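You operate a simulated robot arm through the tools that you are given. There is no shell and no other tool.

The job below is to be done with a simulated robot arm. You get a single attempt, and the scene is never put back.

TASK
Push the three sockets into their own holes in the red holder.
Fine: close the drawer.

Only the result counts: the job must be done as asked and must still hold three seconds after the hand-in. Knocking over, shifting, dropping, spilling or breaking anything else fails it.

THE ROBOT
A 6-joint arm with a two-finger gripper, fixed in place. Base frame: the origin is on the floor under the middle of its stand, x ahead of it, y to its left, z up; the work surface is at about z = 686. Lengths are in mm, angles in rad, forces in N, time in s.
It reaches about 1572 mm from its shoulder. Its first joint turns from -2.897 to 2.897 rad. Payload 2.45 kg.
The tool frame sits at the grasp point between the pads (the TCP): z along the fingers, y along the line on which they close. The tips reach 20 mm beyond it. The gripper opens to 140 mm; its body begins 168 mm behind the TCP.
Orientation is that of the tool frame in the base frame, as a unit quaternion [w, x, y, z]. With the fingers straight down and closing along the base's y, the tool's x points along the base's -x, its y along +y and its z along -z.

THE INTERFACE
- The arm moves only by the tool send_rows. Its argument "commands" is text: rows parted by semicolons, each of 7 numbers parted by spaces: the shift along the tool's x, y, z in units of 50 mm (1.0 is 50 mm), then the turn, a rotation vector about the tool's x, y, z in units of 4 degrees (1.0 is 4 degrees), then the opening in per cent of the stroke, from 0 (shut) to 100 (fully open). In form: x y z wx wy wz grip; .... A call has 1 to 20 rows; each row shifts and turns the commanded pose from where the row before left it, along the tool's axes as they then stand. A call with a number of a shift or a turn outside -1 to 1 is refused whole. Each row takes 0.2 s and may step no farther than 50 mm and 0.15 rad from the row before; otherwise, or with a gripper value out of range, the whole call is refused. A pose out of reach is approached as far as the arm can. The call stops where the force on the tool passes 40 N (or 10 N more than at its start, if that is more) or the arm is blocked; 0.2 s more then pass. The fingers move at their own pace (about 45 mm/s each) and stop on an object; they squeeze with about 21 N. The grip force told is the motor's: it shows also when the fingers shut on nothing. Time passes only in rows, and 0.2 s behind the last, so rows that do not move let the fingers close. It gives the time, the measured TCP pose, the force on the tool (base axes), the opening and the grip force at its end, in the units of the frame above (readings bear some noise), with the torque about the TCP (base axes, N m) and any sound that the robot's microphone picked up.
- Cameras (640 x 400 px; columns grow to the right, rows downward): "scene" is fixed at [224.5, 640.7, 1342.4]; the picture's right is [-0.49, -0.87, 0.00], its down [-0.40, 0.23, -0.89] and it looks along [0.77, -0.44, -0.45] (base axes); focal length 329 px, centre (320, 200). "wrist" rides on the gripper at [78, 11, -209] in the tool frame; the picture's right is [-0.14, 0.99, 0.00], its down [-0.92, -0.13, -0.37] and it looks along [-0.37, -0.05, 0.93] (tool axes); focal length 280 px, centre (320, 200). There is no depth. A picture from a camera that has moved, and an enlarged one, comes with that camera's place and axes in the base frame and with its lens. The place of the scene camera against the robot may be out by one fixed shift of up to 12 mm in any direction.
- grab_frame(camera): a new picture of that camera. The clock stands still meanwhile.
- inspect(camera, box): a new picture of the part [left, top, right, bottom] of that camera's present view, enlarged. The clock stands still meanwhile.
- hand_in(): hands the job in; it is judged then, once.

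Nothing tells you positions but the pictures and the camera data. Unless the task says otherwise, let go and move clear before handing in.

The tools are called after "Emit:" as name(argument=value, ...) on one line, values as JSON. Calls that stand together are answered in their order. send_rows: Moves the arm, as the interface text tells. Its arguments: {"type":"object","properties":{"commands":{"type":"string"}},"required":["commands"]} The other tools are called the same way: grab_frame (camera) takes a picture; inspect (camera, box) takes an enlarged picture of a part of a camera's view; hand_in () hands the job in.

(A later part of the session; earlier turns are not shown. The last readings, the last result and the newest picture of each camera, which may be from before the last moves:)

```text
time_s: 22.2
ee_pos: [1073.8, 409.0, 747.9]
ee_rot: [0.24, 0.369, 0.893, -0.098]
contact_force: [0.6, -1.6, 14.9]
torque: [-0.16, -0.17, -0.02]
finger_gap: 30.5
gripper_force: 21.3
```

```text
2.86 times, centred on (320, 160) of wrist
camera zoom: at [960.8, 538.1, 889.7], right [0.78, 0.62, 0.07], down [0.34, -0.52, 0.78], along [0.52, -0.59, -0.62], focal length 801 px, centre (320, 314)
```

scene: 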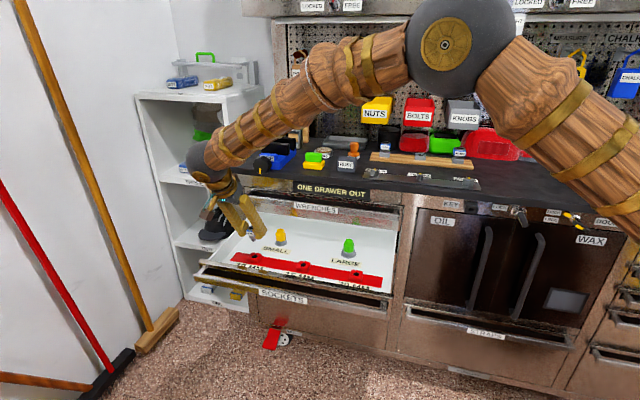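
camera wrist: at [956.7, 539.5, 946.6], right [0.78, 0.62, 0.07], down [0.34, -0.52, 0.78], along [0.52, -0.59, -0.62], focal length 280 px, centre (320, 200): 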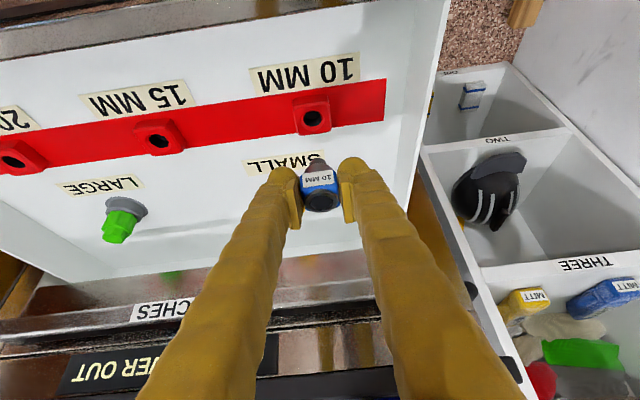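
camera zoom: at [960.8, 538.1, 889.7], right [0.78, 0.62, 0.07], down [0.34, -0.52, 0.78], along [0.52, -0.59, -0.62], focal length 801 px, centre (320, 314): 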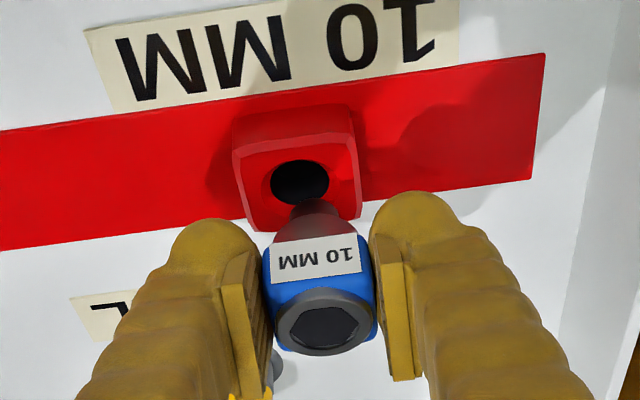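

I've touched the red block a bit early: the stem is resting behind the hole, and the socket may have tipped a little in the grip. I'll back up 15 mm and look closely.

Emit:
send_rows(commands="-0.05 0 -0.0866 0 0 0 0;-0.05 0 -0.0866 0 0 0 0;-0.05 0 -0.0866 0 0 0 0;0 0 0 0 0 0 0")

Emit:
inspect(camera="scene", box=[228, 222, 284, 257])

Emit:
inspect(camera="wrist", box=[270, 110, 370, 230])

```text
time_s: 23.2
ee_pos: [1071.8, 409.8, 760.4]
ee_rot: [0.239, 0.37, 0.892, -0.1]
contact_force: [-0.8, -1.0, -3.6]
torque: [0.01, 0.03, 0.01]
finger_gap: 30.1
gripper_force: 20.6
```

```text
11.43 times, centred on (256, 240) of scene
camera zoom: at [224.5, 640.7, 1342.4], right [-0.49, -0.87, 0.0], down [-0.4, 0.23, -0.89], along [0.77, -0.44, -0.45], focal length 3758 px, centre (1051, -251)
```

zoom: 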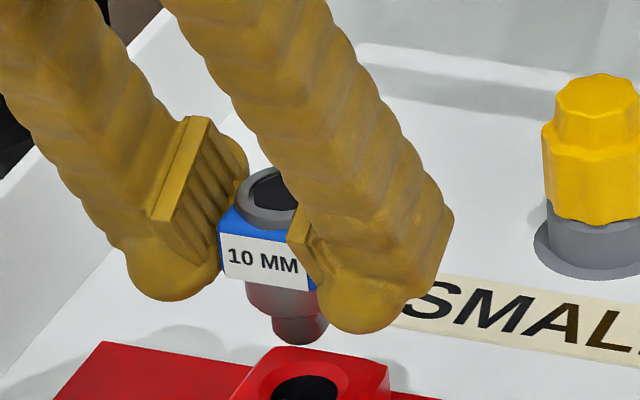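

```text
3.33 times, centred on (320, 170) of wrist
camera zoom: at [959.2, 540.1, 902.3], right [0.78, 0.62, 0.07], down [0.34, -0.52, 0.78], along [0.52, -0.59, -0.62], focal length 935 px, centre (320, 300)
```

zoom: 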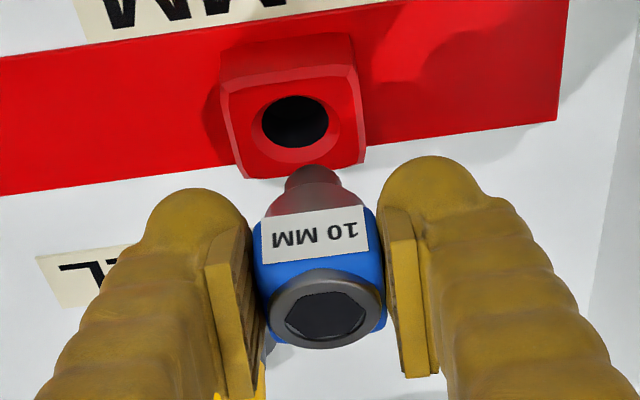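

The socket is still upright; the real cause is that its axis sits about 17 mm inward of the grasp point, and my height estimate hid that. I'll shift about 13 mm outward and 3–4 mm along the rail direction, and re-check before lowering.

Emit:
send_rows(commands="0.11 -0.036 -0.0635 0 0 0 0;0.11 -0.036 -0.0635 0 0 0 0;0 0 0 0 0 0 0;0 0 0 0 0 0 0")

Emit:
inspect(camera="scene", box=[234, 228, 282, 258])

Emit:
inspect(camera="wrist", box=[270, 130, 370, 192])

```text
time_s: 24.2
ee_pos: [1059.9, 417.9, 760.3]
ee_rot: [0.239, 0.37, 0.892, -0.1]
contact_force: [-0.1, 0.1, -3.3]
torque: [-0.02, 0.04, 0.02]
finger_gap: 30.3
gripper_force: 20.7
```

```text
13.33 times, centred on (258, 243) of scene
camera zoom: at [224.5, 640.7, 1342.4], right [-0.49, -0.87, 0.0], down [-0.4, 0.23, -0.89], along [0.77, -0.44, -0.45], focal length 4384 px, centre (1147, -373)
```

zoom: 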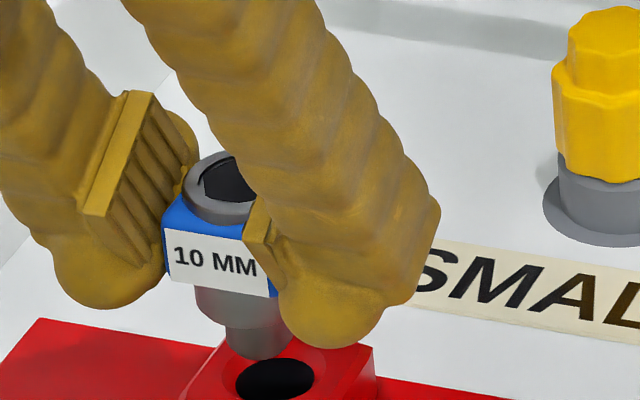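

```text
6.40 times, centred on (320, 161) of wrist
camera zoom: at [947.2, 547.1, 901.6], right [0.78, 0.62, 0.07], down [0.34, -0.52, 0.78], along [0.52, -0.59, -0.62], focal length 1794 px, centre (320, 450)
```

zoom: 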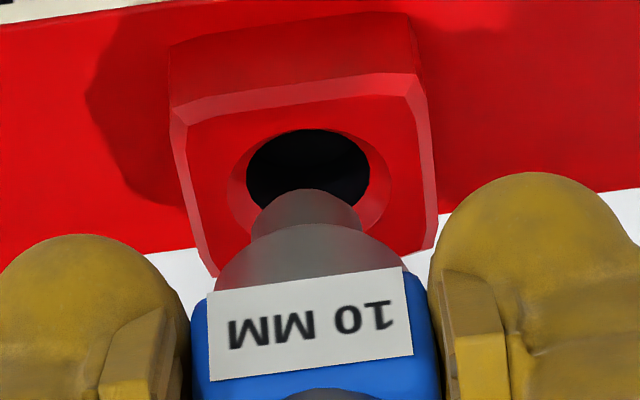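

Now nearly over the hole; combining both views, the stem is about 3–4 mm too far outward with about 14 mm still to go down. I'll correct that and lower 8 mm, then look again.

Emit:
send_rows(commands="0.019 0.002 0.174 0 0 0 0;0 0 0 0 0 0 0;0 0 0 0 0 0 0")

Emit:
inspect(camera="scene", box=[234, 232, 282, 262])

Emit:
inspect(camera="wrist", box=[270, 130, 370, 192])

```text
time_s: 25.0
ee_pos: [1061.3, 415.8, 751.5]
ee_rot: [0.239, 0.37, 0.892, -0.1]
contact_force: [1.3, 0.4, -2.8]
torque: [0.0, 0.04, 0.01]
finger_gap: 30.0
gripper_force: 21.3
```

```text
13.33 times, centred on (258, 247) of scene
camera zoom: at [224.5, 640.7, 1342.4], right [-0.49, -0.87, 0.0], down [-0.4, 0.23, -0.89], along [0.77, -0.44, -0.45], focal length 4384 px, centre (1147, -427)
```

zoom: 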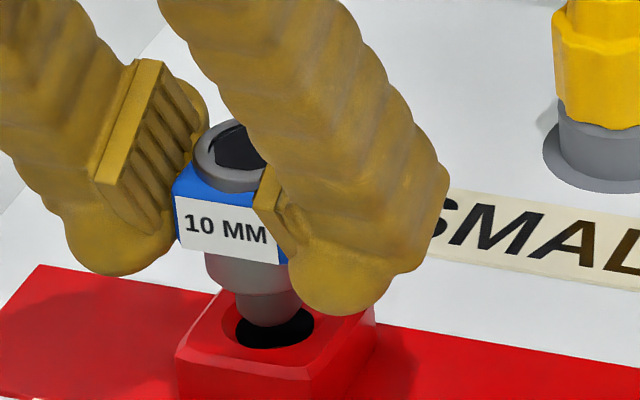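

```text
6.40 times, centred on (320, 161) of wrist
camera zoom: at [949.0, 544.8, 893.8], right [0.78, 0.62, 0.07], down [0.34, -0.52, 0.78], along [0.52, -0.59, -0.62], focal length 1794 px, centre (320, 450)
```

zoom: 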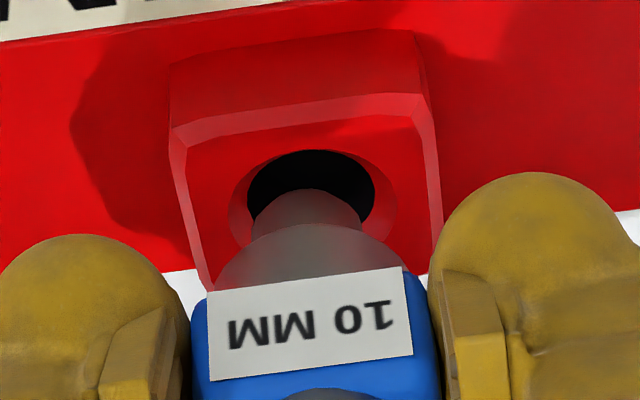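

The stem tip is now right at the hole mouth in both views. I'll lower gently another 7 mm with a slight inward correction and watch the force.

Emit:
send_rows(commands="0.03 0.003 0.08 0 0 0 0;0.02 0.003 0.05 0 0 0 0;0 0 0 0 0 0 0;0 0 0 0 0 0 0")

Emit:
inspect(camera="scene", box=[234, 232, 282, 262])

Emit:
inspect(camera="wrist", box=[270, 130, 370, 192])

```text
time_s: 26.0
ee_pos: [1061.9, 413.3, 745.2]
ee_rot: [0.239, 0.369, 0.892, -0.099]
contact_force: [0.3, -0.6, -3.3]
torque: [0.04, 0.02, 0.01]
finger_gap: 30.4
gripper_force: 20.9
```

```text
13.33 times, centred on (258, 247) of scene
camera zoom: at [224.5, 640.7, 1342.4], right [-0.49, -0.87, 0.0], down [-0.4, 0.23, -0.89], along [0.77, -0.44, -0.45], focal length 4384 px, centre (1147, -427)
```

zoom: 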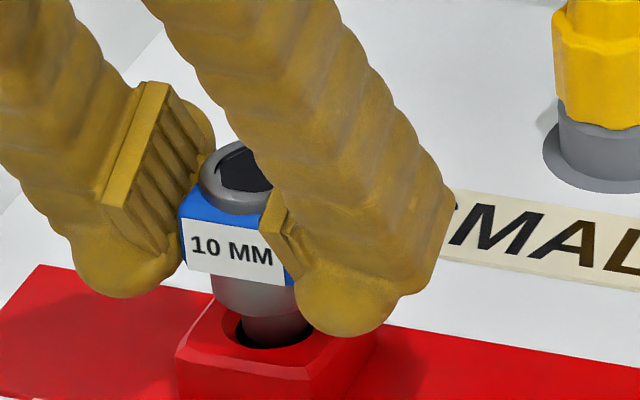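

```text
6.40 times, centred on (320, 161) of wrist
camera zoom: at [949.6, 543.7, 886.9], right [0.78, 0.62, 0.07], down [0.34, -0.52, 0.78], along [0.52, -0.59, -0.62], focal length 1794 px, centre (320, 450)
```

zoom: 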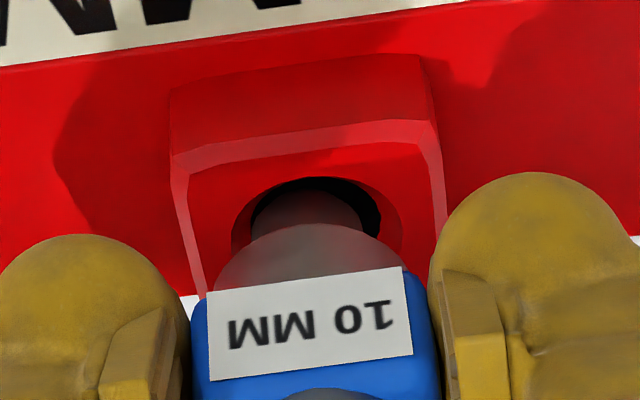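

The stem is entering the hole with no contact force. I'll keep lowering gently.

Emit:
send_rows(commands="0.02 0.008 0.06 0 0 0 0;0.03 0.004 0.06 0 0 0 0;0 0 0 0 0 0 0;0 0 0 0 0 0 0")

Emit:
inspect(camera="scene", box=[234, 232, 282, 262])

Emit:
inspect(camera="wrist", box=[270, 130, 370, 192])

```text
time_s: 27.0
ee_pos: [1065.2, 413.1, 739.2]
ee_rot: [0.239, 0.369, 0.892, -0.099]
contact_force: [1.0, 0.9, -4.0]
torque: [0.02, 0.0, 0.01]
finger_gap: 29.9
gripper_force: 20.9
```

```text
13.33 times, centred on (258, 247) of scene
camera zoom: at [224.5, 640.7, 1342.4], right [-0.49, -0.87, 0.0], down [-0.4, 0.23, -0.89], along [0.77, -0.44, -0.45], focal length 4384 px, centre (1147, -427)
```

zoom: 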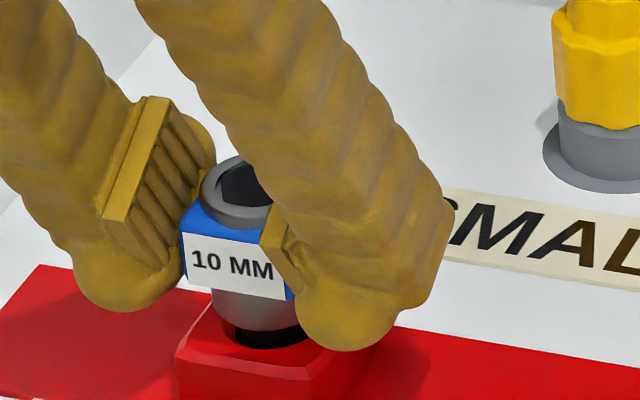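

```text
6.40 times, centred on (320, 161) of wrist
camera zoom: at [951.8, 543.4, 881.3], right [0.78, 0.62, 0.07], down [0.34, -0.52, 0.78], along [0.52, -0.59, -0.62], focal length 1794 px, centre (320, 450)
```

zoom: 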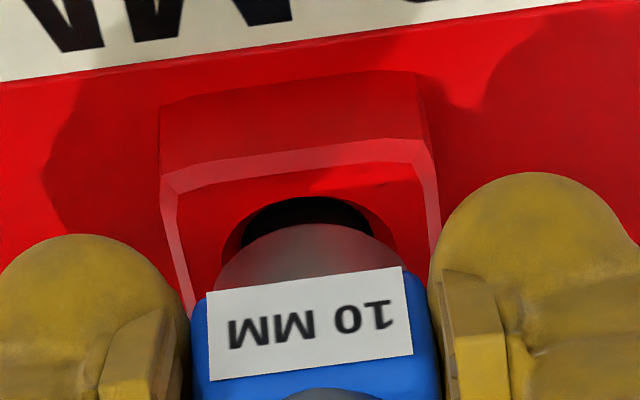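

Emit:
send_rows(commands="0.02 0 0.035 0 0 0 0;0.02 0 0.035 0 0 0 0;0 0 0 0 0 0 0;0 0 0 0 0 0 0")

Emit:
inspect(camera="scene", box=[234, 232, 282, 262])

```text
time_s: 28.0
ee_pos: [1064.8, 413.9, 734.7]
ee_rot: [0.239, 0.37, 0.892, -0.1]
contact_force: [0.8, 0.2, -2.6]
torque: [0.01, -0.03, -0.02]
finger_gap: 30.1
gripper_force: 20.6
```

```text
13.33 times, centred on (258, 247) of scene
camera zoom: at [224.5, 640.7, 1342.4], right [-0.49, -0.87, 0.0], down [-0.4, 0.23, -0.89], along [0.77, -0.44, -0.45], focal length 4384 px, centre (1147, -427)
```

zoom: 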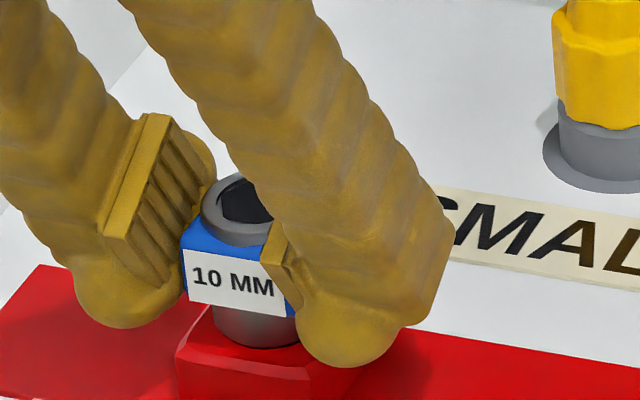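

Emit:
send_rows(commands="0.02 0 0.035 0 0 0 0;0 0 0 0 0 0 0;0.02 0 0.035 0 0 0 0;0 0 0 0 0 0 0;0 0 0 0 0 0 0")

Emit:
inspect(camera="scene", box=[234, 232, 282, 262])

Emit:
inspect(camera="wrist", box=[270, 130, 370, 192])

```text
time_s: 29.2
ee_pos: [1064.8, 414.6, 732.1]
ee_rot: [0.239, 0.369, 0.893, -0.099]
contact_force: [2.1, -3.2, 15.5]
torque: [-0.12, -0.09, 0.03]
finger_gap: 30.2
gripper_force: 21.0
```

```text
13.33 times, centred on (258, 247) of scene
camera zoom: at [224.5, 640.7, 1342.4], right [-0.49, -0.87, 0.0], down [-0.4, 0.23, -0.89], along [0.77, -0.44, -0.45], focal length 4384 px, centre (1147, -427)
```

zoom: 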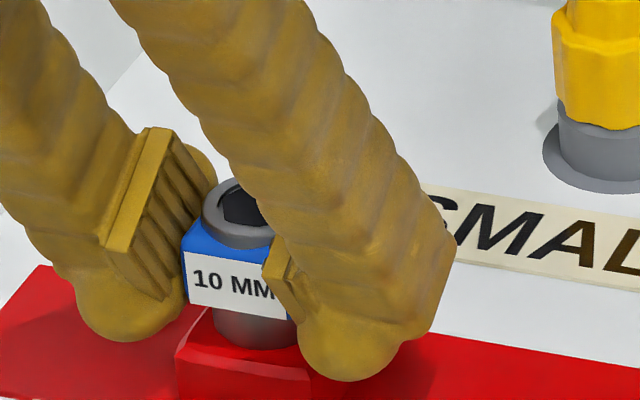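

```text
6.40 times, centred on (320, 161) of wrist
camera zoom: at [951.3, 543.7, 872.8], right [0.78, 0.62, 0.07], down [0.34, -0.52, 0.78], along [0.52, -0.59, -0.62], focal length 1794 px, centre (320, 450)
```

zoom: 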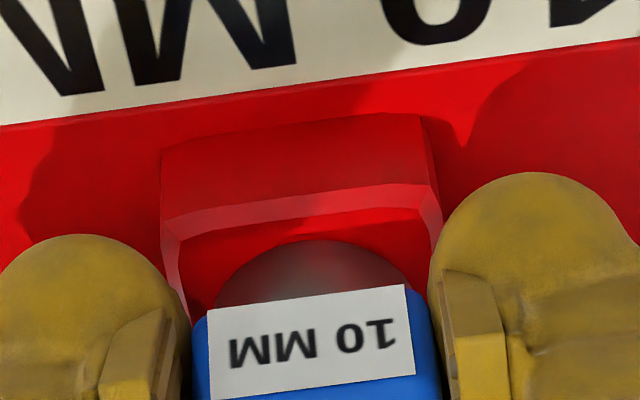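

Firm contact now at the depth where the neck meets the red block, as it sat in its original block. I'll open the fingers, rise straight up, and look at how it sits.

Emit:
send_rows(commands="0 0 0 0 0 0 40;0 0 0 0 0 0 40;0 0 0 0 0 0 40;0 0 0 0 0 0 40;-0.25 0 -0.433 0 0 0 40;-0.25 0 -0.433 0 0 0 40;-0.25 0 -0.433 0 0 0 40;0 0 0 0 0 0 40")

Emit:
inspect(camera="scene", box=[234, 225, 290, 265])

Emit:
grab_frame(camera="wrist")

Emit:
inspect(camera="wrist", box=[270, 100, 370, 192])

```text
time_s: 31.0
ee_pos: [1065.3, 413.3, 805.3]
ee_rot: [0.239, 0.37, 0.892, -0.099]
contact_force: [-0.3, -0.6, 0.5]
torque: [-0.02, 0.02, -0.03]
finger_gap: 56.1
gripper_force: 0.0
```

```text
10.00 times, centred on (262, 245) of scene
camera zoom: at [224.5, 640.7, 1342.4], right [-0.49, -0.87, 0.0], down [-0.4, 0.23, -0.89], along [0.77, -0.44, -0.45], focal length 3288 px, centre (900, -250)
```

zoom: 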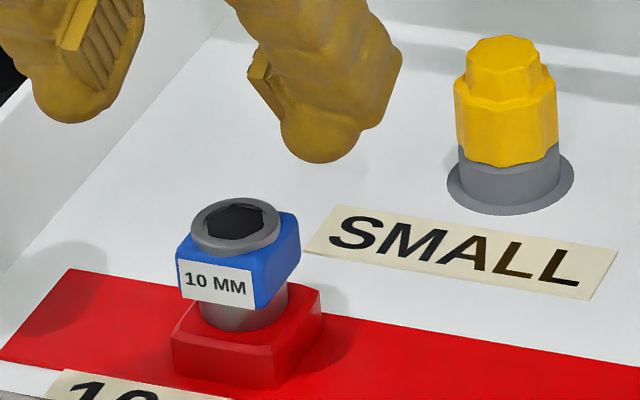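

```text
taken
camera wrist: at [952.2, 543.3, 946.1], right [0.78, 0.62, 0.07], down [0.34, -0.52, 0.78], along [0.52, -0.59, -0.62], focal length 280 px, centre (320, 200)
```

wrist: 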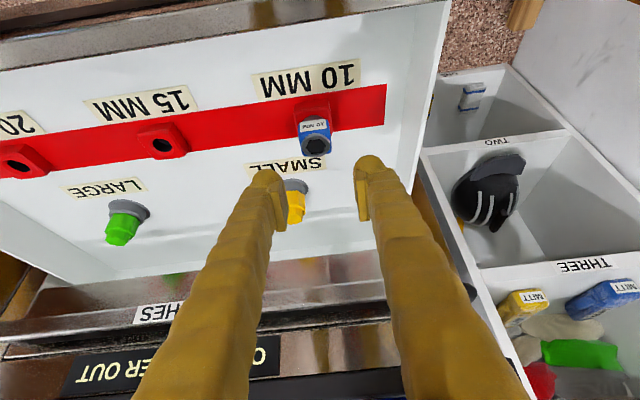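

```text
4.35 times, centred on (320, 146) of wrist
camera zoom: at [952.2, 543.3, 946.1], right [0.78, 0.62, 0.07], down [0.34, -0.52, 0.78], along [0.52, -0.59, -0.62], focal length 1219 px, centre (320, 435)
```

zoom: 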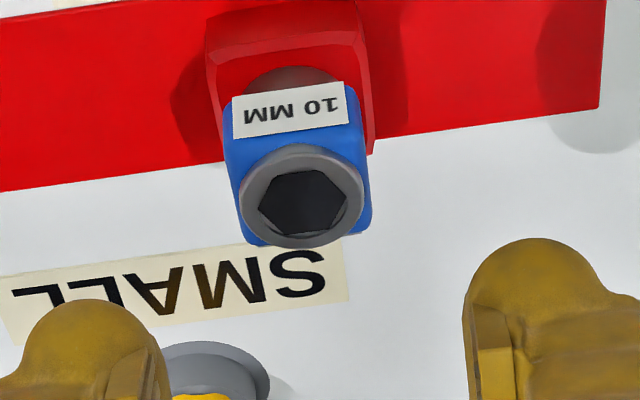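

The 10 MM socket now stands in its red block just as it did in the grey one. To make sure it's fully home I'll close the fingers and press gently on its top.

Emit:
send_rows(commands="0 0 0 0 0 0 0;0 0 0 0 0 0 0;0 0 0 0 0 0 0;0 0 0 0 0 0 0;0 0 0 0 0 0 0;0.064 -0.005 0.27 0 0 0 0;0.064 -0.005 0.27 0 0 0 0;0.064 -0.005 0.27 0 0 0 0;0 0 0 0 0 0 0")

Emit:
inspect(camera="scene", box=[230, 222, 286, 262])

Emit:
inspect(camera="wrist", box=[250, 110, 390, 222])

```text
time_s: 33.0
ee_pos: [1071.8, 403.9, 764.4]
ee_rot: [0.238, 0.37, 0.892, -0.099]
contact_force: [0.1, -0.6, 0.3]
torque: [-0.03, 0.0, 0.0]
finger_gap: 0.0
gripper_force: 20.9
```

```text
10.00 times, centred on (258, 242) of scene
camera zoom: at [224.5, 640.7, 1342.4], right [-0.49, -0.87, 0.0], down [-0.4, 0.23, -0.89], along [0.77, -0.44, -0.45], focal length 3288 px, centre (940, -220)
```

zoom: 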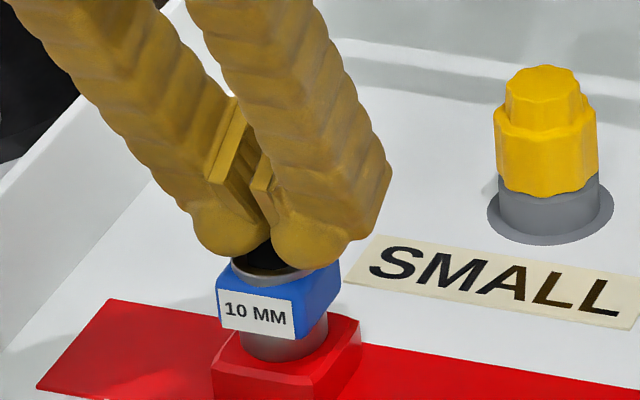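

```text
3.57 times, centred on (320, 166) of wrist
camera zoom: at [959.6, 533.7, 905.4], right [0.78, 0.62, 0.07], down [0.34, -0.52, 0.78], along [0.52, -0.59, -0.62], focal length 1001 px, centre (320, 321)
```

zoom: 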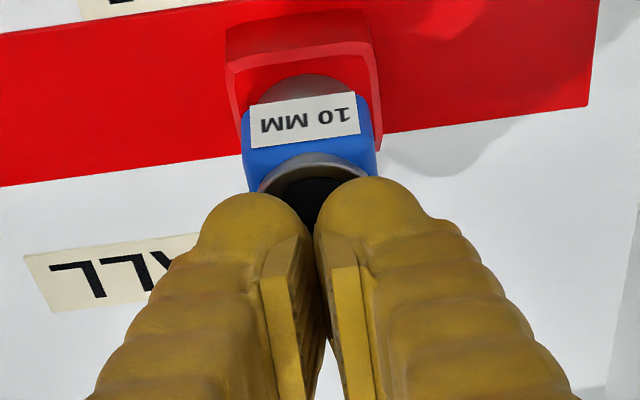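

The fingertip balls sit a bit outward of the grasp point, so I'll shift 11 mm inward to be over the middle of the socket's top, then re-check before pressing.

Emit:
send_rows(commands="-0.19 0.015 0.11 0 0 0 0;0 0 0 0 0 0 0;0 0 0 0 0 0 0")

Emit:
inspect(camera="scene", box=[230, 222, 286, 262])

Emit:
inspect(camera="wrist", box=[250, 110, 390, 222])

```text
time_s: 33.8
ee_pos: [1080.6, 395.8, 764.3]
ee_rot: [0.239, 0.37, 0.892, -0.099]
contact_force: [0.2, 0.3, 0.0]
torque: [-0.01, -0.03, 0.0]
finger_gap: 0.0
gripper_force: 21.2
```

```text
10.00 times, centred on (258, 242) of scene
camera zoom: at [224.5, 640.7, 1342.4], right [-0.49, -0.87, 0.0], down [-0.4, 0.23, -0.89], along [0.77, -0.44, -0.45], focal length 3288 px, centre (940, -220)
```

zoom: 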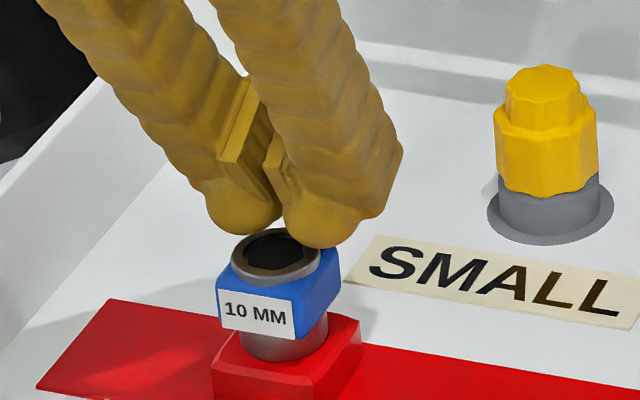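

```text
3.57 times, centred on (320, 166) of wrist
camera zoom: at [967.8, 526.7, 906.1], right [0.78, 0.62, 0.07], down [0.34, -0.52, 0.78], along [0.52, -0.59, -0.62], focal length 1001 px, centre (320, 321)
```

zoom: 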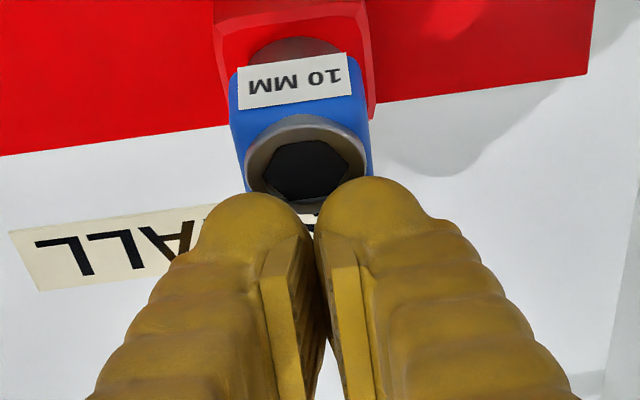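

Emit:
send_rows(commands="0.04 0 0.069 0 0 0 0;0.03 0 0.052 0 0 0 0;0.01 0 0.0173 0 0 0 0;0 0 0 0 0 0 0")

Emit:
inspect(camera="scene", box=[230, 222, 286, 262])

```text
time_s: 34.6
ee_pos: [1082.7, 395.5, 761.8]
ee_rot: [0.24, 0.371, 0.891, -0.098]
contact_force: [1.5, -1.9, 5.4]
torque: [0.0, 0.07, 0.0]
finger_gap: 0.0
gripper_force: 21.4
stopped in row 4: the force on the tool passed its limit at 43 N (the readings are from after the stop); the commanded pose is now the measured one
```

```text
10.00 times, centred on (258, 242) of scene
camera zoom: at [224.5, 640.7, 1342.4], right [-0.49, -0.87, 0.0], down [-0.4, 0.23, -0.89], along [0.77, -0.44, -0.45], focal length 3288 px, centre (940, -220)
```

zoom: 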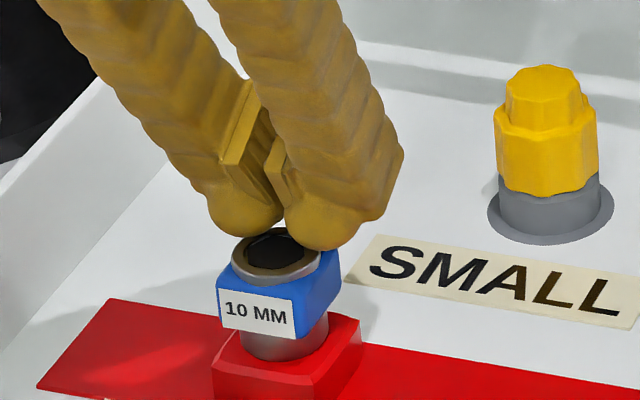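

Pressing at 43 N moved nothing, so the 10 MM socket is fully home. Now I'll rise, open the fingers and go to the 15 MM socket on the rail.

Emit:
send_rows(commands="-0.469 0 -0.811 0 0 0 0;-0.469 0 -0.811 0 0 0 0;-0.469 0 -0.811 0 0 0 55;-0.469 0 -0.811 0 0 0 55;-0.469 0 -0.811 0 0 0 55;-0.469 0 -0.811 0 0 0 55;-0.469 0 -0.811 0 0 0 55;0 0 0 0 0 0 55")

Emit:
send_rows(commands="-0.533 -0.708 0.308 0 0 0 55;-0.533 -0.708 0.308 0 0 0 55;-0.533 -0.708 0.308 0 0 0 55;-0.533 -0.708 0.308 0 0 0 55;-0.533 -0.708 0.308 0 0 0 55;-0.533 -0.708 0.308 0 0 0 55;-0.533 -0.708 0.308 0 0 0 55;-0.533 -0.708 0.308 0 0 0 55;-0.533 -0.708 0.308 0 0 0 55;-0.533 -0.708 0.308 0 0 0 55;0 0 0 0 0 0 55;0 0 0 0 0 0 55")

Emit:
grab_frame(camera="wrist")

Emit:
inspect(camera="scene", box=[355, 85, 479, 185])

Emit:
inspect(camera="scene", box=[200, 215, 410, 320])

```text
time_s: 36.4
ee_pos: [1085.4, 399.1, 1090.9]
ee_rot: [0.24, 0.37, 0.892, -0.099]
contact_force: [-0.4, 0.4, 0.9]
torque: [0.01, 0.01, -0.01]
finger_gap: 76.9
gripper_force: 0.0
```

```text
time_s: 39.0
ee_pos: [1051.2, -71.1, 1089.3]
ee_rot: [0.24, 0.371, 0.892, -0.098]
contact_force: [0.2, -0.4, 0.1]
torque: [-0.02, 0.0, 0.0]
finger_gap: 76.8
gripper_force: 0.1
```

```text
taken
camera wrist: at [937.9, 59.2, 1231.2], right [0.79, 0.62, 0.07], down [0.34, -0.52, 0.78], along [0.52, -0.59, -0.62], focal length 280 px, centre (320, 200)
```

wrist: 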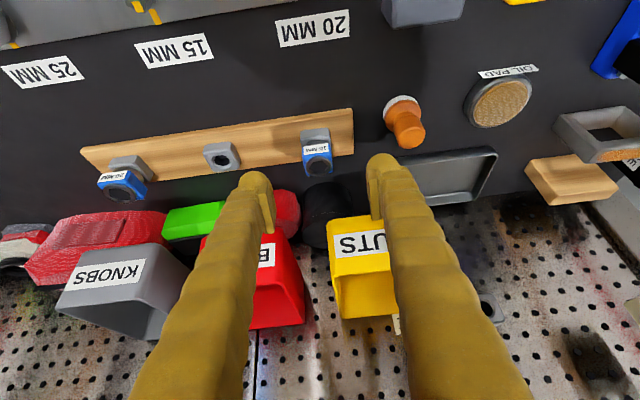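

```text
4.00 times, centred on (417, 135) of scene
camera zoom: at [224.5, 640.7, 1342.4], right [-0.49, -0.87, 0.0], down [-0.4, 0.23, -0.89], along [0.77, -0.44, -0.45], focal length 1315 px, centre (-68, 460)
```

zoom: 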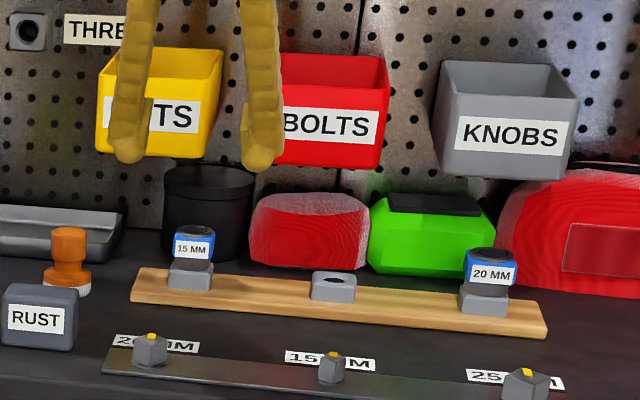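

```text
3.05 times, centred on (305, 268) of scene
camera zoom: at [224.5, 640.7, 1342.4], right [-0.49, -0.87, 0.0], down [-0.4, 0.23, -0.89], along [0.77, -0.44, -0.45], focal length 1002 px, centre (366, -6)
```

zoom: 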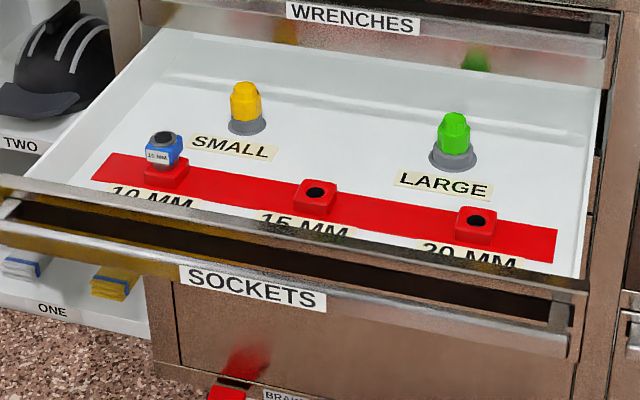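

The 10 MM socket stands properly in the holder and the drawer hasn't moved. I'm now above and in front of the 15 MM socket and zoom in for its geometry.

Emit:
inspect(camera="wrist", box=[280, 110, 360, 190])

Emit:
inspect(camera="scene", box=[356, 132, 416, 170])

Emit:
inspect(camera="scene", box=[430, 136, 490, 174])

Emit:
inspect(camera="wrist", box=[180, 120, 260, 190])

```text
5.00 times, centred on (320, 150) of wrist
camera zoom: at [937.9, 59.2, 1231.2], right [0.79, 0.62, 0.07], down [0.34, -0.52, 0.78], along [0.52, -0.59, -0.62], focal length 1402 px, centre (320, 450)
```

zoom: 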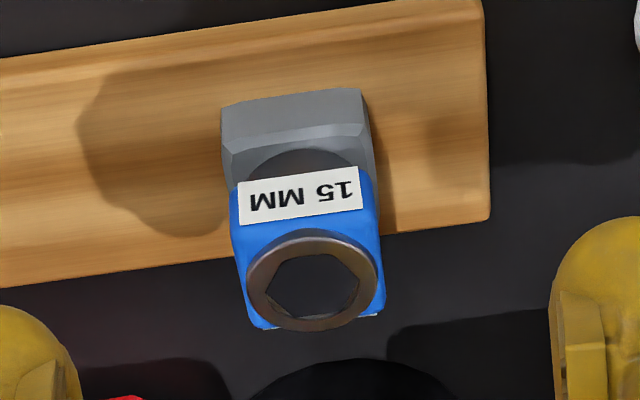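

```text
10.53 times, centred on (386, 151) of scene
camera zoom: at [224.5, 640.7, 1342.4], right [-0.49, -0.87, 0.0], down [-0.4, 0.23, -0.89], along [0.77, -0.44, -0.45], focal length 3461 px, centre (-375, 716)
```

zoom: 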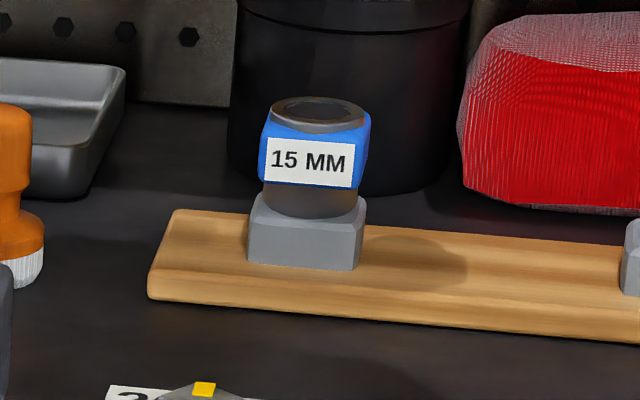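

```text
10.53 times, centred on (460, 155) of scene
camera zoom: at [224.5, 640.7, 1342.4], right [-0.49, -0.87, 0.0], down [-0.4, 0.23, -0.89], along [0.77, -0.44, -0.45], focal length 3461 px, centre (-1154, 674)
```

zoom: 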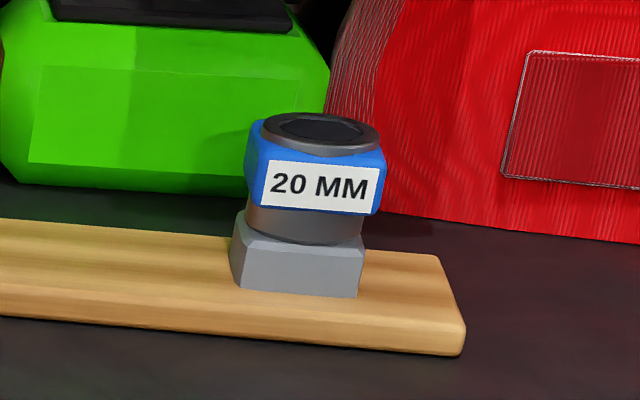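

```text
5.71 times, centred on (220, 155) of wrist
camera zoom: at [937.9, 59.2, 1231.2], right [0.79, 0.62, 0.07], down [0.34, -0.52, 0.78], along [0.52, -0.59, -0.62], focal length 1602 px, centre (891, 457)
```

zoom: 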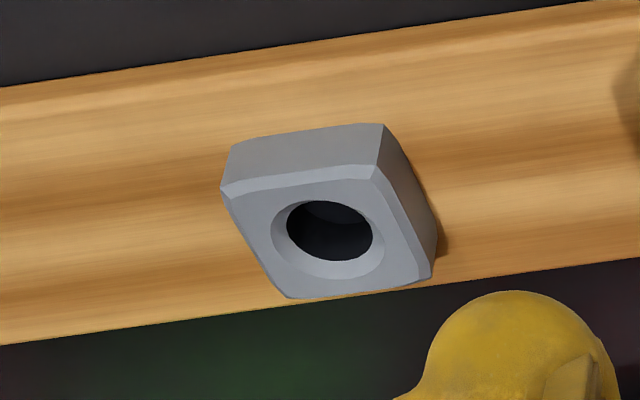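

The three sockets have the same heights and differ only in width, so I can reuse the same grasp. I'll come down around the 15 MM socket to about 12 mm above grasp height.

Emit:
send_rows(commands="-0.033 -0.014 0.51 0 0 0 55;-0.033 -0.014 0.51 0 0 0 55;-0.033 -0.014 0.51 0 0 0 55;-0.033 -0.014 0.51 0 0 0 55;0 0 0 0 0 0 55;0 0 0 0 0 0 55")

Emit:
inspect(camera="wrist", box=[250, 140, 390, 228])

Emit:
inspect(camera="scene", box=[356, 126, 416, 164])

```text
time_s: 40.4
ee_pos: [1088.3, -114.2, 1004.3]
ee_rot: [0.24, 0.37, 0.892, -0.098]
contact_force: [1.3, 0.8, 0.1]
torque: [-0.01, -0.02, 0.01]
finger_gap: 76.8
gripper_force: 0.1
```

```text
4.55 times, centred on (320, 184) of wrist
camera zoom: at [975.6, 15.8, 1146.3], right [0.79, 0.62, 0.07], down [0.34, -0.52, 0.78], along [0.52, -0.59, -0.62], focal length 1274 px, centre (320, 273)
```

zoom: 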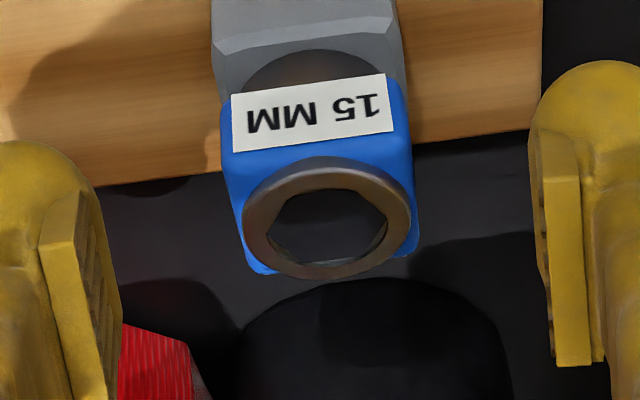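

```text
10.53 times, centred on (386, 145) of scene
camera zoom: at [224.5, 640.7, 1342.4], right [-0.49, -0.87, 0.0], down [-0.4, 0.23, -0.89], along [0.77, -0.44, -0.45], focal length 3461 px, centre (-375, 779)
```

zoom: 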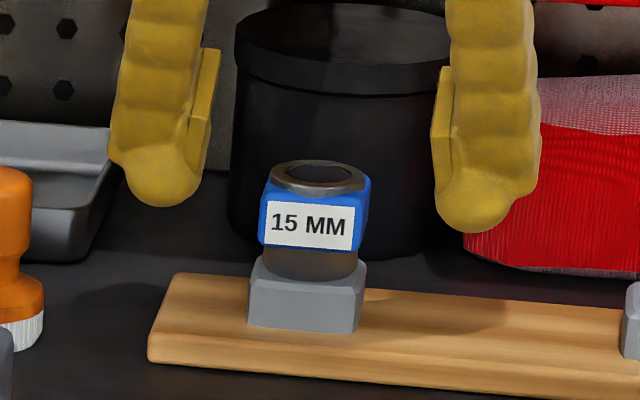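

The fingers are centred around the 15 MM socket, and the black cup behind is well back. I'll go down 14 mm and close.

Emit:
send_rows(commands="0.07 0 0.121 0 0 0 55;0.07 0 0.121 0 0 0 55;0 0 0 0 0 0 55;0 0 0 0 0 0 0;0 0 0 0 0 0 0;0 0 0 0 0 0 0;0 0 0 0 0 0 0;0 0 0 0 0 0 0")

Emit:
inspect(camera="wrist", box=[250, 140, 390, 228])

Emit:
inspect(camera="scene", box=[356, 126, 416, 164])

```text
time_s: 42.2
ee_pos: [1087.9, -114.6, 989.8]
ee_rot: [0.242, 0.37, 0.892, -0.098]
contact_force: [1.4, 2.0, 1.4]
torque: [0.0, -0.05, 0.01]
finger_gap: 34.1
gripper_force: 21.1
```

```text
4.55 times, centred on (320, 184) of wrist
camera zoom: at [974.6, 16.2, 1131.7], right [0.79, 0.62, 0.07], down [0.34, -0.52, 0.78], along [0.52, -0.59, -0.62], focal length 1274 px, centre (320, 273)
```

zoom: 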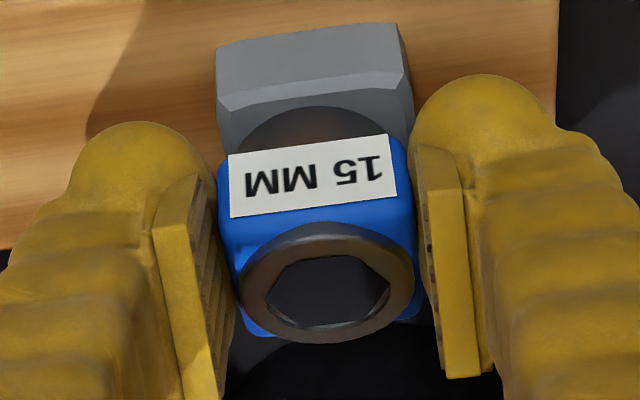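

```text
10.53 times, centred on (386, 145) of scene
camera zoom: at [224.5, 640.7, 1342.4], right [-0.49, -0.87, 0.0], down [-0.4, 0.23, -0.89], along [0.77, -0.44, -0.45], focal length 3461 px, centre (-375, 779)
```

zoom: 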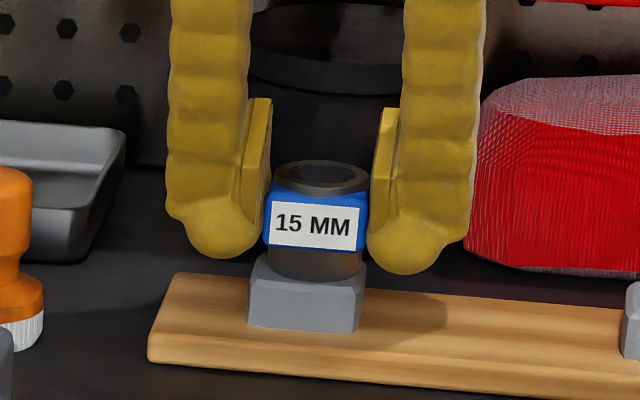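

The 15 MM socket is gripped (34 mm gap, 21 N). I'll lift it straight out, then carry it out and over to the 15 MM hole.

Emit:
send_rows(commands="-0.05 0 -0.0866 0 0 0 0;-0.05 0 -0.0866 0 0 0 0;-0.05 0 -0.0866 0 0 0 0;-0.05 0 -0.0866 0 0 0 0;-0.05 0 -0.0866 0 0 0 0;-0.05 0 -0.0866 0 0 0 0;0.483 0 -0.683 0 0 0 0;0.483 0 -0.683 0 0 0 0;0.483 0 -0.683 0 0 0 0;0.483 0 -0.683 0 0 0 0;0 0 0 0 0 0 0")

Emit:
inspect(camera="scene", box=[340, 90, 440, 160])

```text
time_s: 44.6
ee_pos: [981.3, -8.5, 1091.3]
ee_rot: [0.241, 0.37, 0.892, -0.098]
contact_force: [0.4, 0.0, -4.3]
torque: [0.05, 0.04, 0.01]
finger_gap: 34.1
gripper_force: 21.1
```

```text
5.71 times, centred on (390, 125) of scene
camera zoom: at [224.5, 640.7, 1342.4], right [-0.49, -0.87, 0.0], down [-0.4, 0.23, -0.89], along [0.77, -0.44, -0.45], focal length 1879 px, centre (-80, 629)
```

zoom: 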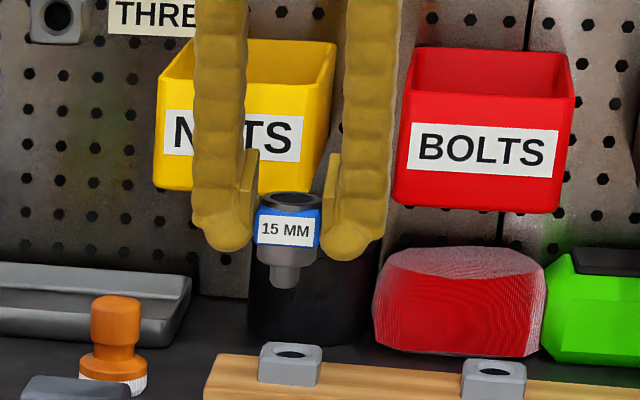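

Lifted cleanly and upright. Now over to the drawer, above the 15 MM hole.

Emit:
send_rows(commands="0.591 0.55 -0.341 0 0 0 0;0.591 0.55 -0.341 0 0 0 0;0.591 0.55 -0.341 0 0 0 0;0.591 0.55 -0.341 0 0 0 0;0.591 0.55 -0.341 0 0 0 0;0.591 0.55 -0.341 0 0 0 0;0.591 0.55 -0.341 0 0 0 0;0 0 0 0 0 0 0")

Emit:
send_rows(commands="0.476 0 0.8245 0 0 0 0;0.476 0 0.8245 0 0 0 0;0.476 0 0.8245 0 0 0 0;0.476 0 0.8245 0 0 0 0;0.476 0 0.8245 0 0 0 0;0.476 0 0.8245 0 0 0 0;0 0 0 0 0 0 0;0 0 0 0 0 0 0")

Emit:
grab_frame(camera="wrist")

Emit:
inspect(camera="wrist", box=[260, 80, 380, 155])

Emit:
inspect(camera="scene", box=[270, 215, 350, 275])

```text
time_s: 46.4
ee_pos: [948.8, 297.0, 1089.4]
ee_rot: [0.24, 0.37, 0.892, -0.099]
contact_force: [0.0, 0.3, -3.9]
torque: [0.04, 0.05, 0.03]
finger_gap: 34.3
gripper_force: 20.8
```

```text
time_s: 48.2
ee_pos: [948.2, 299.1, 804.6]
ee_rot: [0.24, 0.369, 0.892, -0.098]
contact_force: [-0.1, 0.1, -5.2]
torque: [0.01, 0.0, 0.03]
finger_gap: 34.2
gripper_force: 20.5
```

```text
taken
camera wrist: at [836.0, 428.9, 945.6], right [0.79, 0.62, 0.07], down [0.34, -0.52, 0.78], along [0.52, -0.59, -0.62], focal length 280 px, centre (320, 200)
```

wrist: 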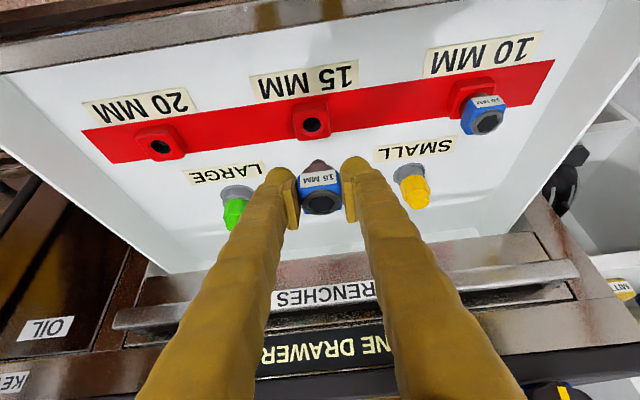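

```text
5.33 times, centred on (320, 118) of wrist
camera zoom: at [836.0, 428.9, 945.6], right [0.79, 0.62, 0.07], down [0.34, -0.52, 0.78], along [0.52, -0.59, -0.62], focal length 1495 px, centre (320, 640)
```

zoom: 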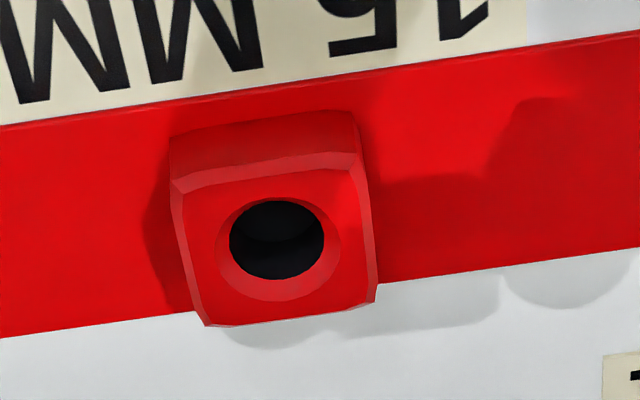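

```text
6.67 times, centred on (310, 245) of scene
camera zoom: at [224.5, 640.7, 1342.4], right [-0.49, -0.87, 0.0], down [-0.4, 0.23, -0.89], along [0.77, -0.44, -0.45], focal length 2192 px, centre (387, -100)
```

zoom: 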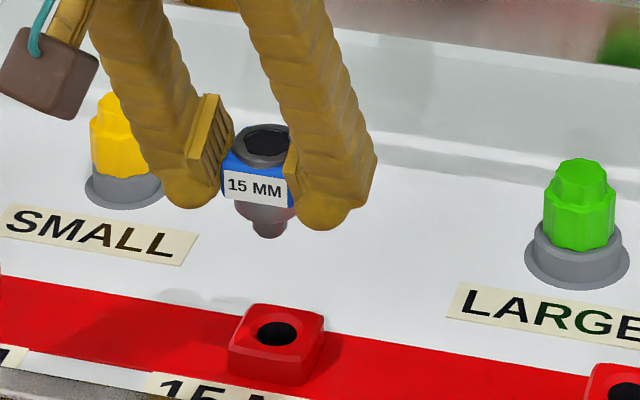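

The 15 MM socket hangs upright just behind its hole. I'll make the small correction and lower to about 8 mm above the red block.

Emit:
send_rows(commands="0.152 -0.0193 0.297 0 0 0 0;0.152 -0.0193 0.297 0 0 0 0;0.152 -0.0193 0.297 0 0 0 0;0 0 0 0 0 0 0;0 0 0 0 0 0 0")

Emit:
inspect(camera="scene", box=[278, 235, 326, 265])

Emit:
inspect(camera="wrist", box=[270, 130, 370, 192])

```text
time_s: 49.4
ee_pos: [949.8, 295.9, 754.5]
ee_rot: [0.24, 0.371, 0.892, -0.098]
contact_force: [0.3, 0.0, -3.2]
torque: [0.0, 0.02, -0.03]
finger_gap: 34.1
gripper_force: 21.4
```

```text
13.33 times, centred on (302, 250) of scene
camera zoom: at [224.5, 640.7, 1342.4], right [-0.49, -0.87, 0.0], down [-0.4, 0.23, -0.89], along [0.77, -0.44, -0.45], focal length 4384 px, centre (560, -467)
```

zoom: 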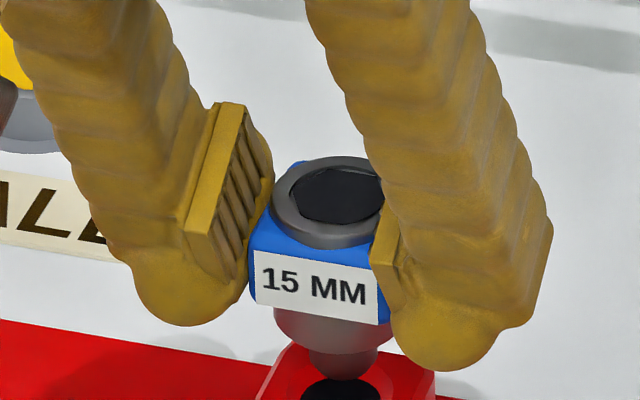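

```text
6.40 times, centred on (320, 161) of wrist
camera zoom: at [836.4, 425.6, 896.3], right [0.79, 0.62, 0.07], down [0.34, -0.52, 0.78], along [0.52, -0.59, -0.62], focal length 1794 px, centre (320, 450)
```

zoom: 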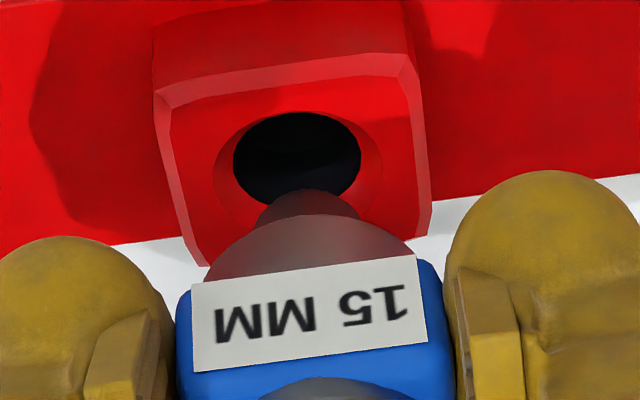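

Close: the stem needs about 4 mm outward, then it is over the hole. I'll correct, lower 4 mm and check again.

Emit:
send_rows(commands="0.109 -0.004 0.029 0 0 0 0;0 0 0 0 0 0 0;0 0 0 0 0 0 0")

Emit:
inspect(camera="scene", box=[278, 242, 326, 272])

Emit:
inspect(camera="wrist", box=[270, 130, 370, 192])

```text
time_s: 50.2
ee_pos: [947.1, 299.2, 751.4]
ee_rot: [0.24, 0.37, 0.892, -0.099]
contact_force: [0.1, 0.0, -3.9]
torque: [-0.01, 0.03, -0.04]
finger_gap: 34.1
gripper_force: 20.7
```

```text
13.33 times, centred on (302, 257) of scene
camera zoom: at [224.5, 640.7, 1342.4], right [-0.49, -0.87, 0.0], down [-0.4, 0.23, -0.89], along [0.77, -0.44, -0.45], focal length 4384 px, centre (560, -560)
```

zoom: 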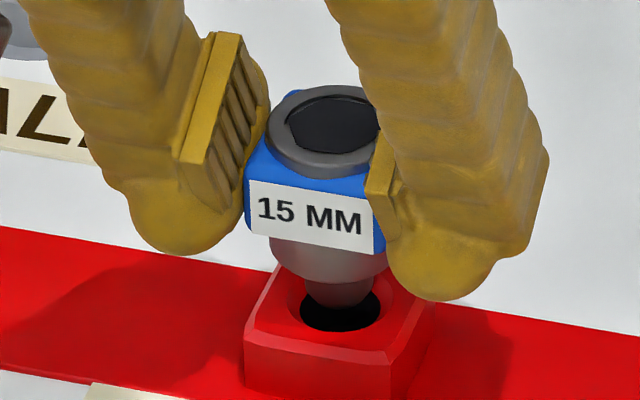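

```text
6.40 times, centred on (320, 161) of wrist
camera zoom: at [833.9, 428.1, 892.5], right [0.79, 0.62, 0.07], down [0.34, -0.52, 0.78], along [0.52, -0.59, -0.62], focal length 1794 px, centre (320, 450)
```

zoom: 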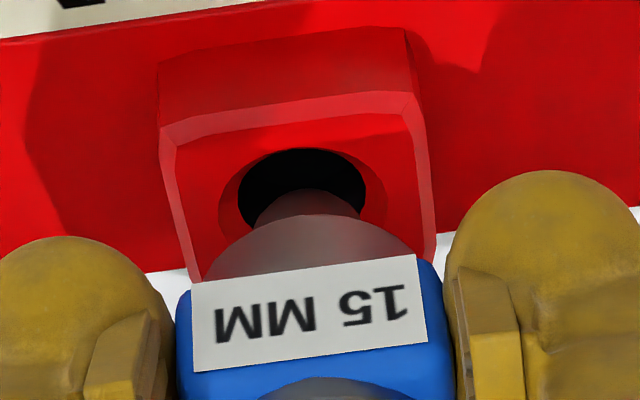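

The stem is centred over the hole in both views. Lowering gently.

Emit:
send_rows(commands="0.03 -0.003 0.055 0 0 0 0;0.03 0 0.052 0 0 0 0;0.02 0 0.035 0 0 0 0;0 0 0 0 0 0 0;0 0 0 0 0 0 0")

Emit:
inspect(camera="scene", box=[278, 242, 326, 272])

Emit:
inspect(camera="wrist", box=[270, 130, 370, 192])

```text
time_s: 51.4
ee_pos: [946.7, 297.5, 742.6]
ee_rot: [0.24, 0.371, 0.892, -0.098]
contact_force: [-0.4, 0.0, -3.9]
torque: [0.03, 0.03, 0.03]
finger_gap: 34.4
gripper_force: 21.0
```

```text
13.33 times, centred on (302, 257) of scene
camera zoom: at [224.5, 640.7, 1342.4], right [-0.49, -0.87, 0.0], down [-0.4, 0.23, -0.89], along [0.77, -0.44, -0.45], focal length 4384 px, centre (560, -560)
```

zoom: 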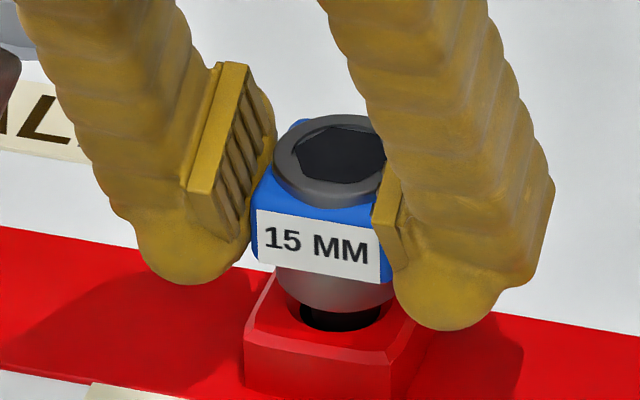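

```text
6.40 times, centred on (320, 161) of wrist
camera zoom: at [833.1, 427.1, 884.6], right [0.79, 0.62, 0.07], down [0.34, -0.52, 0.78], along [0.52, -0.59, -0.62], focal length 1794 px, centre (320, 450)
```

zoom: 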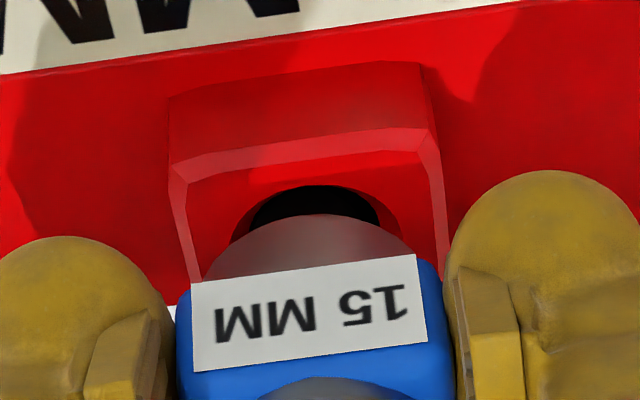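

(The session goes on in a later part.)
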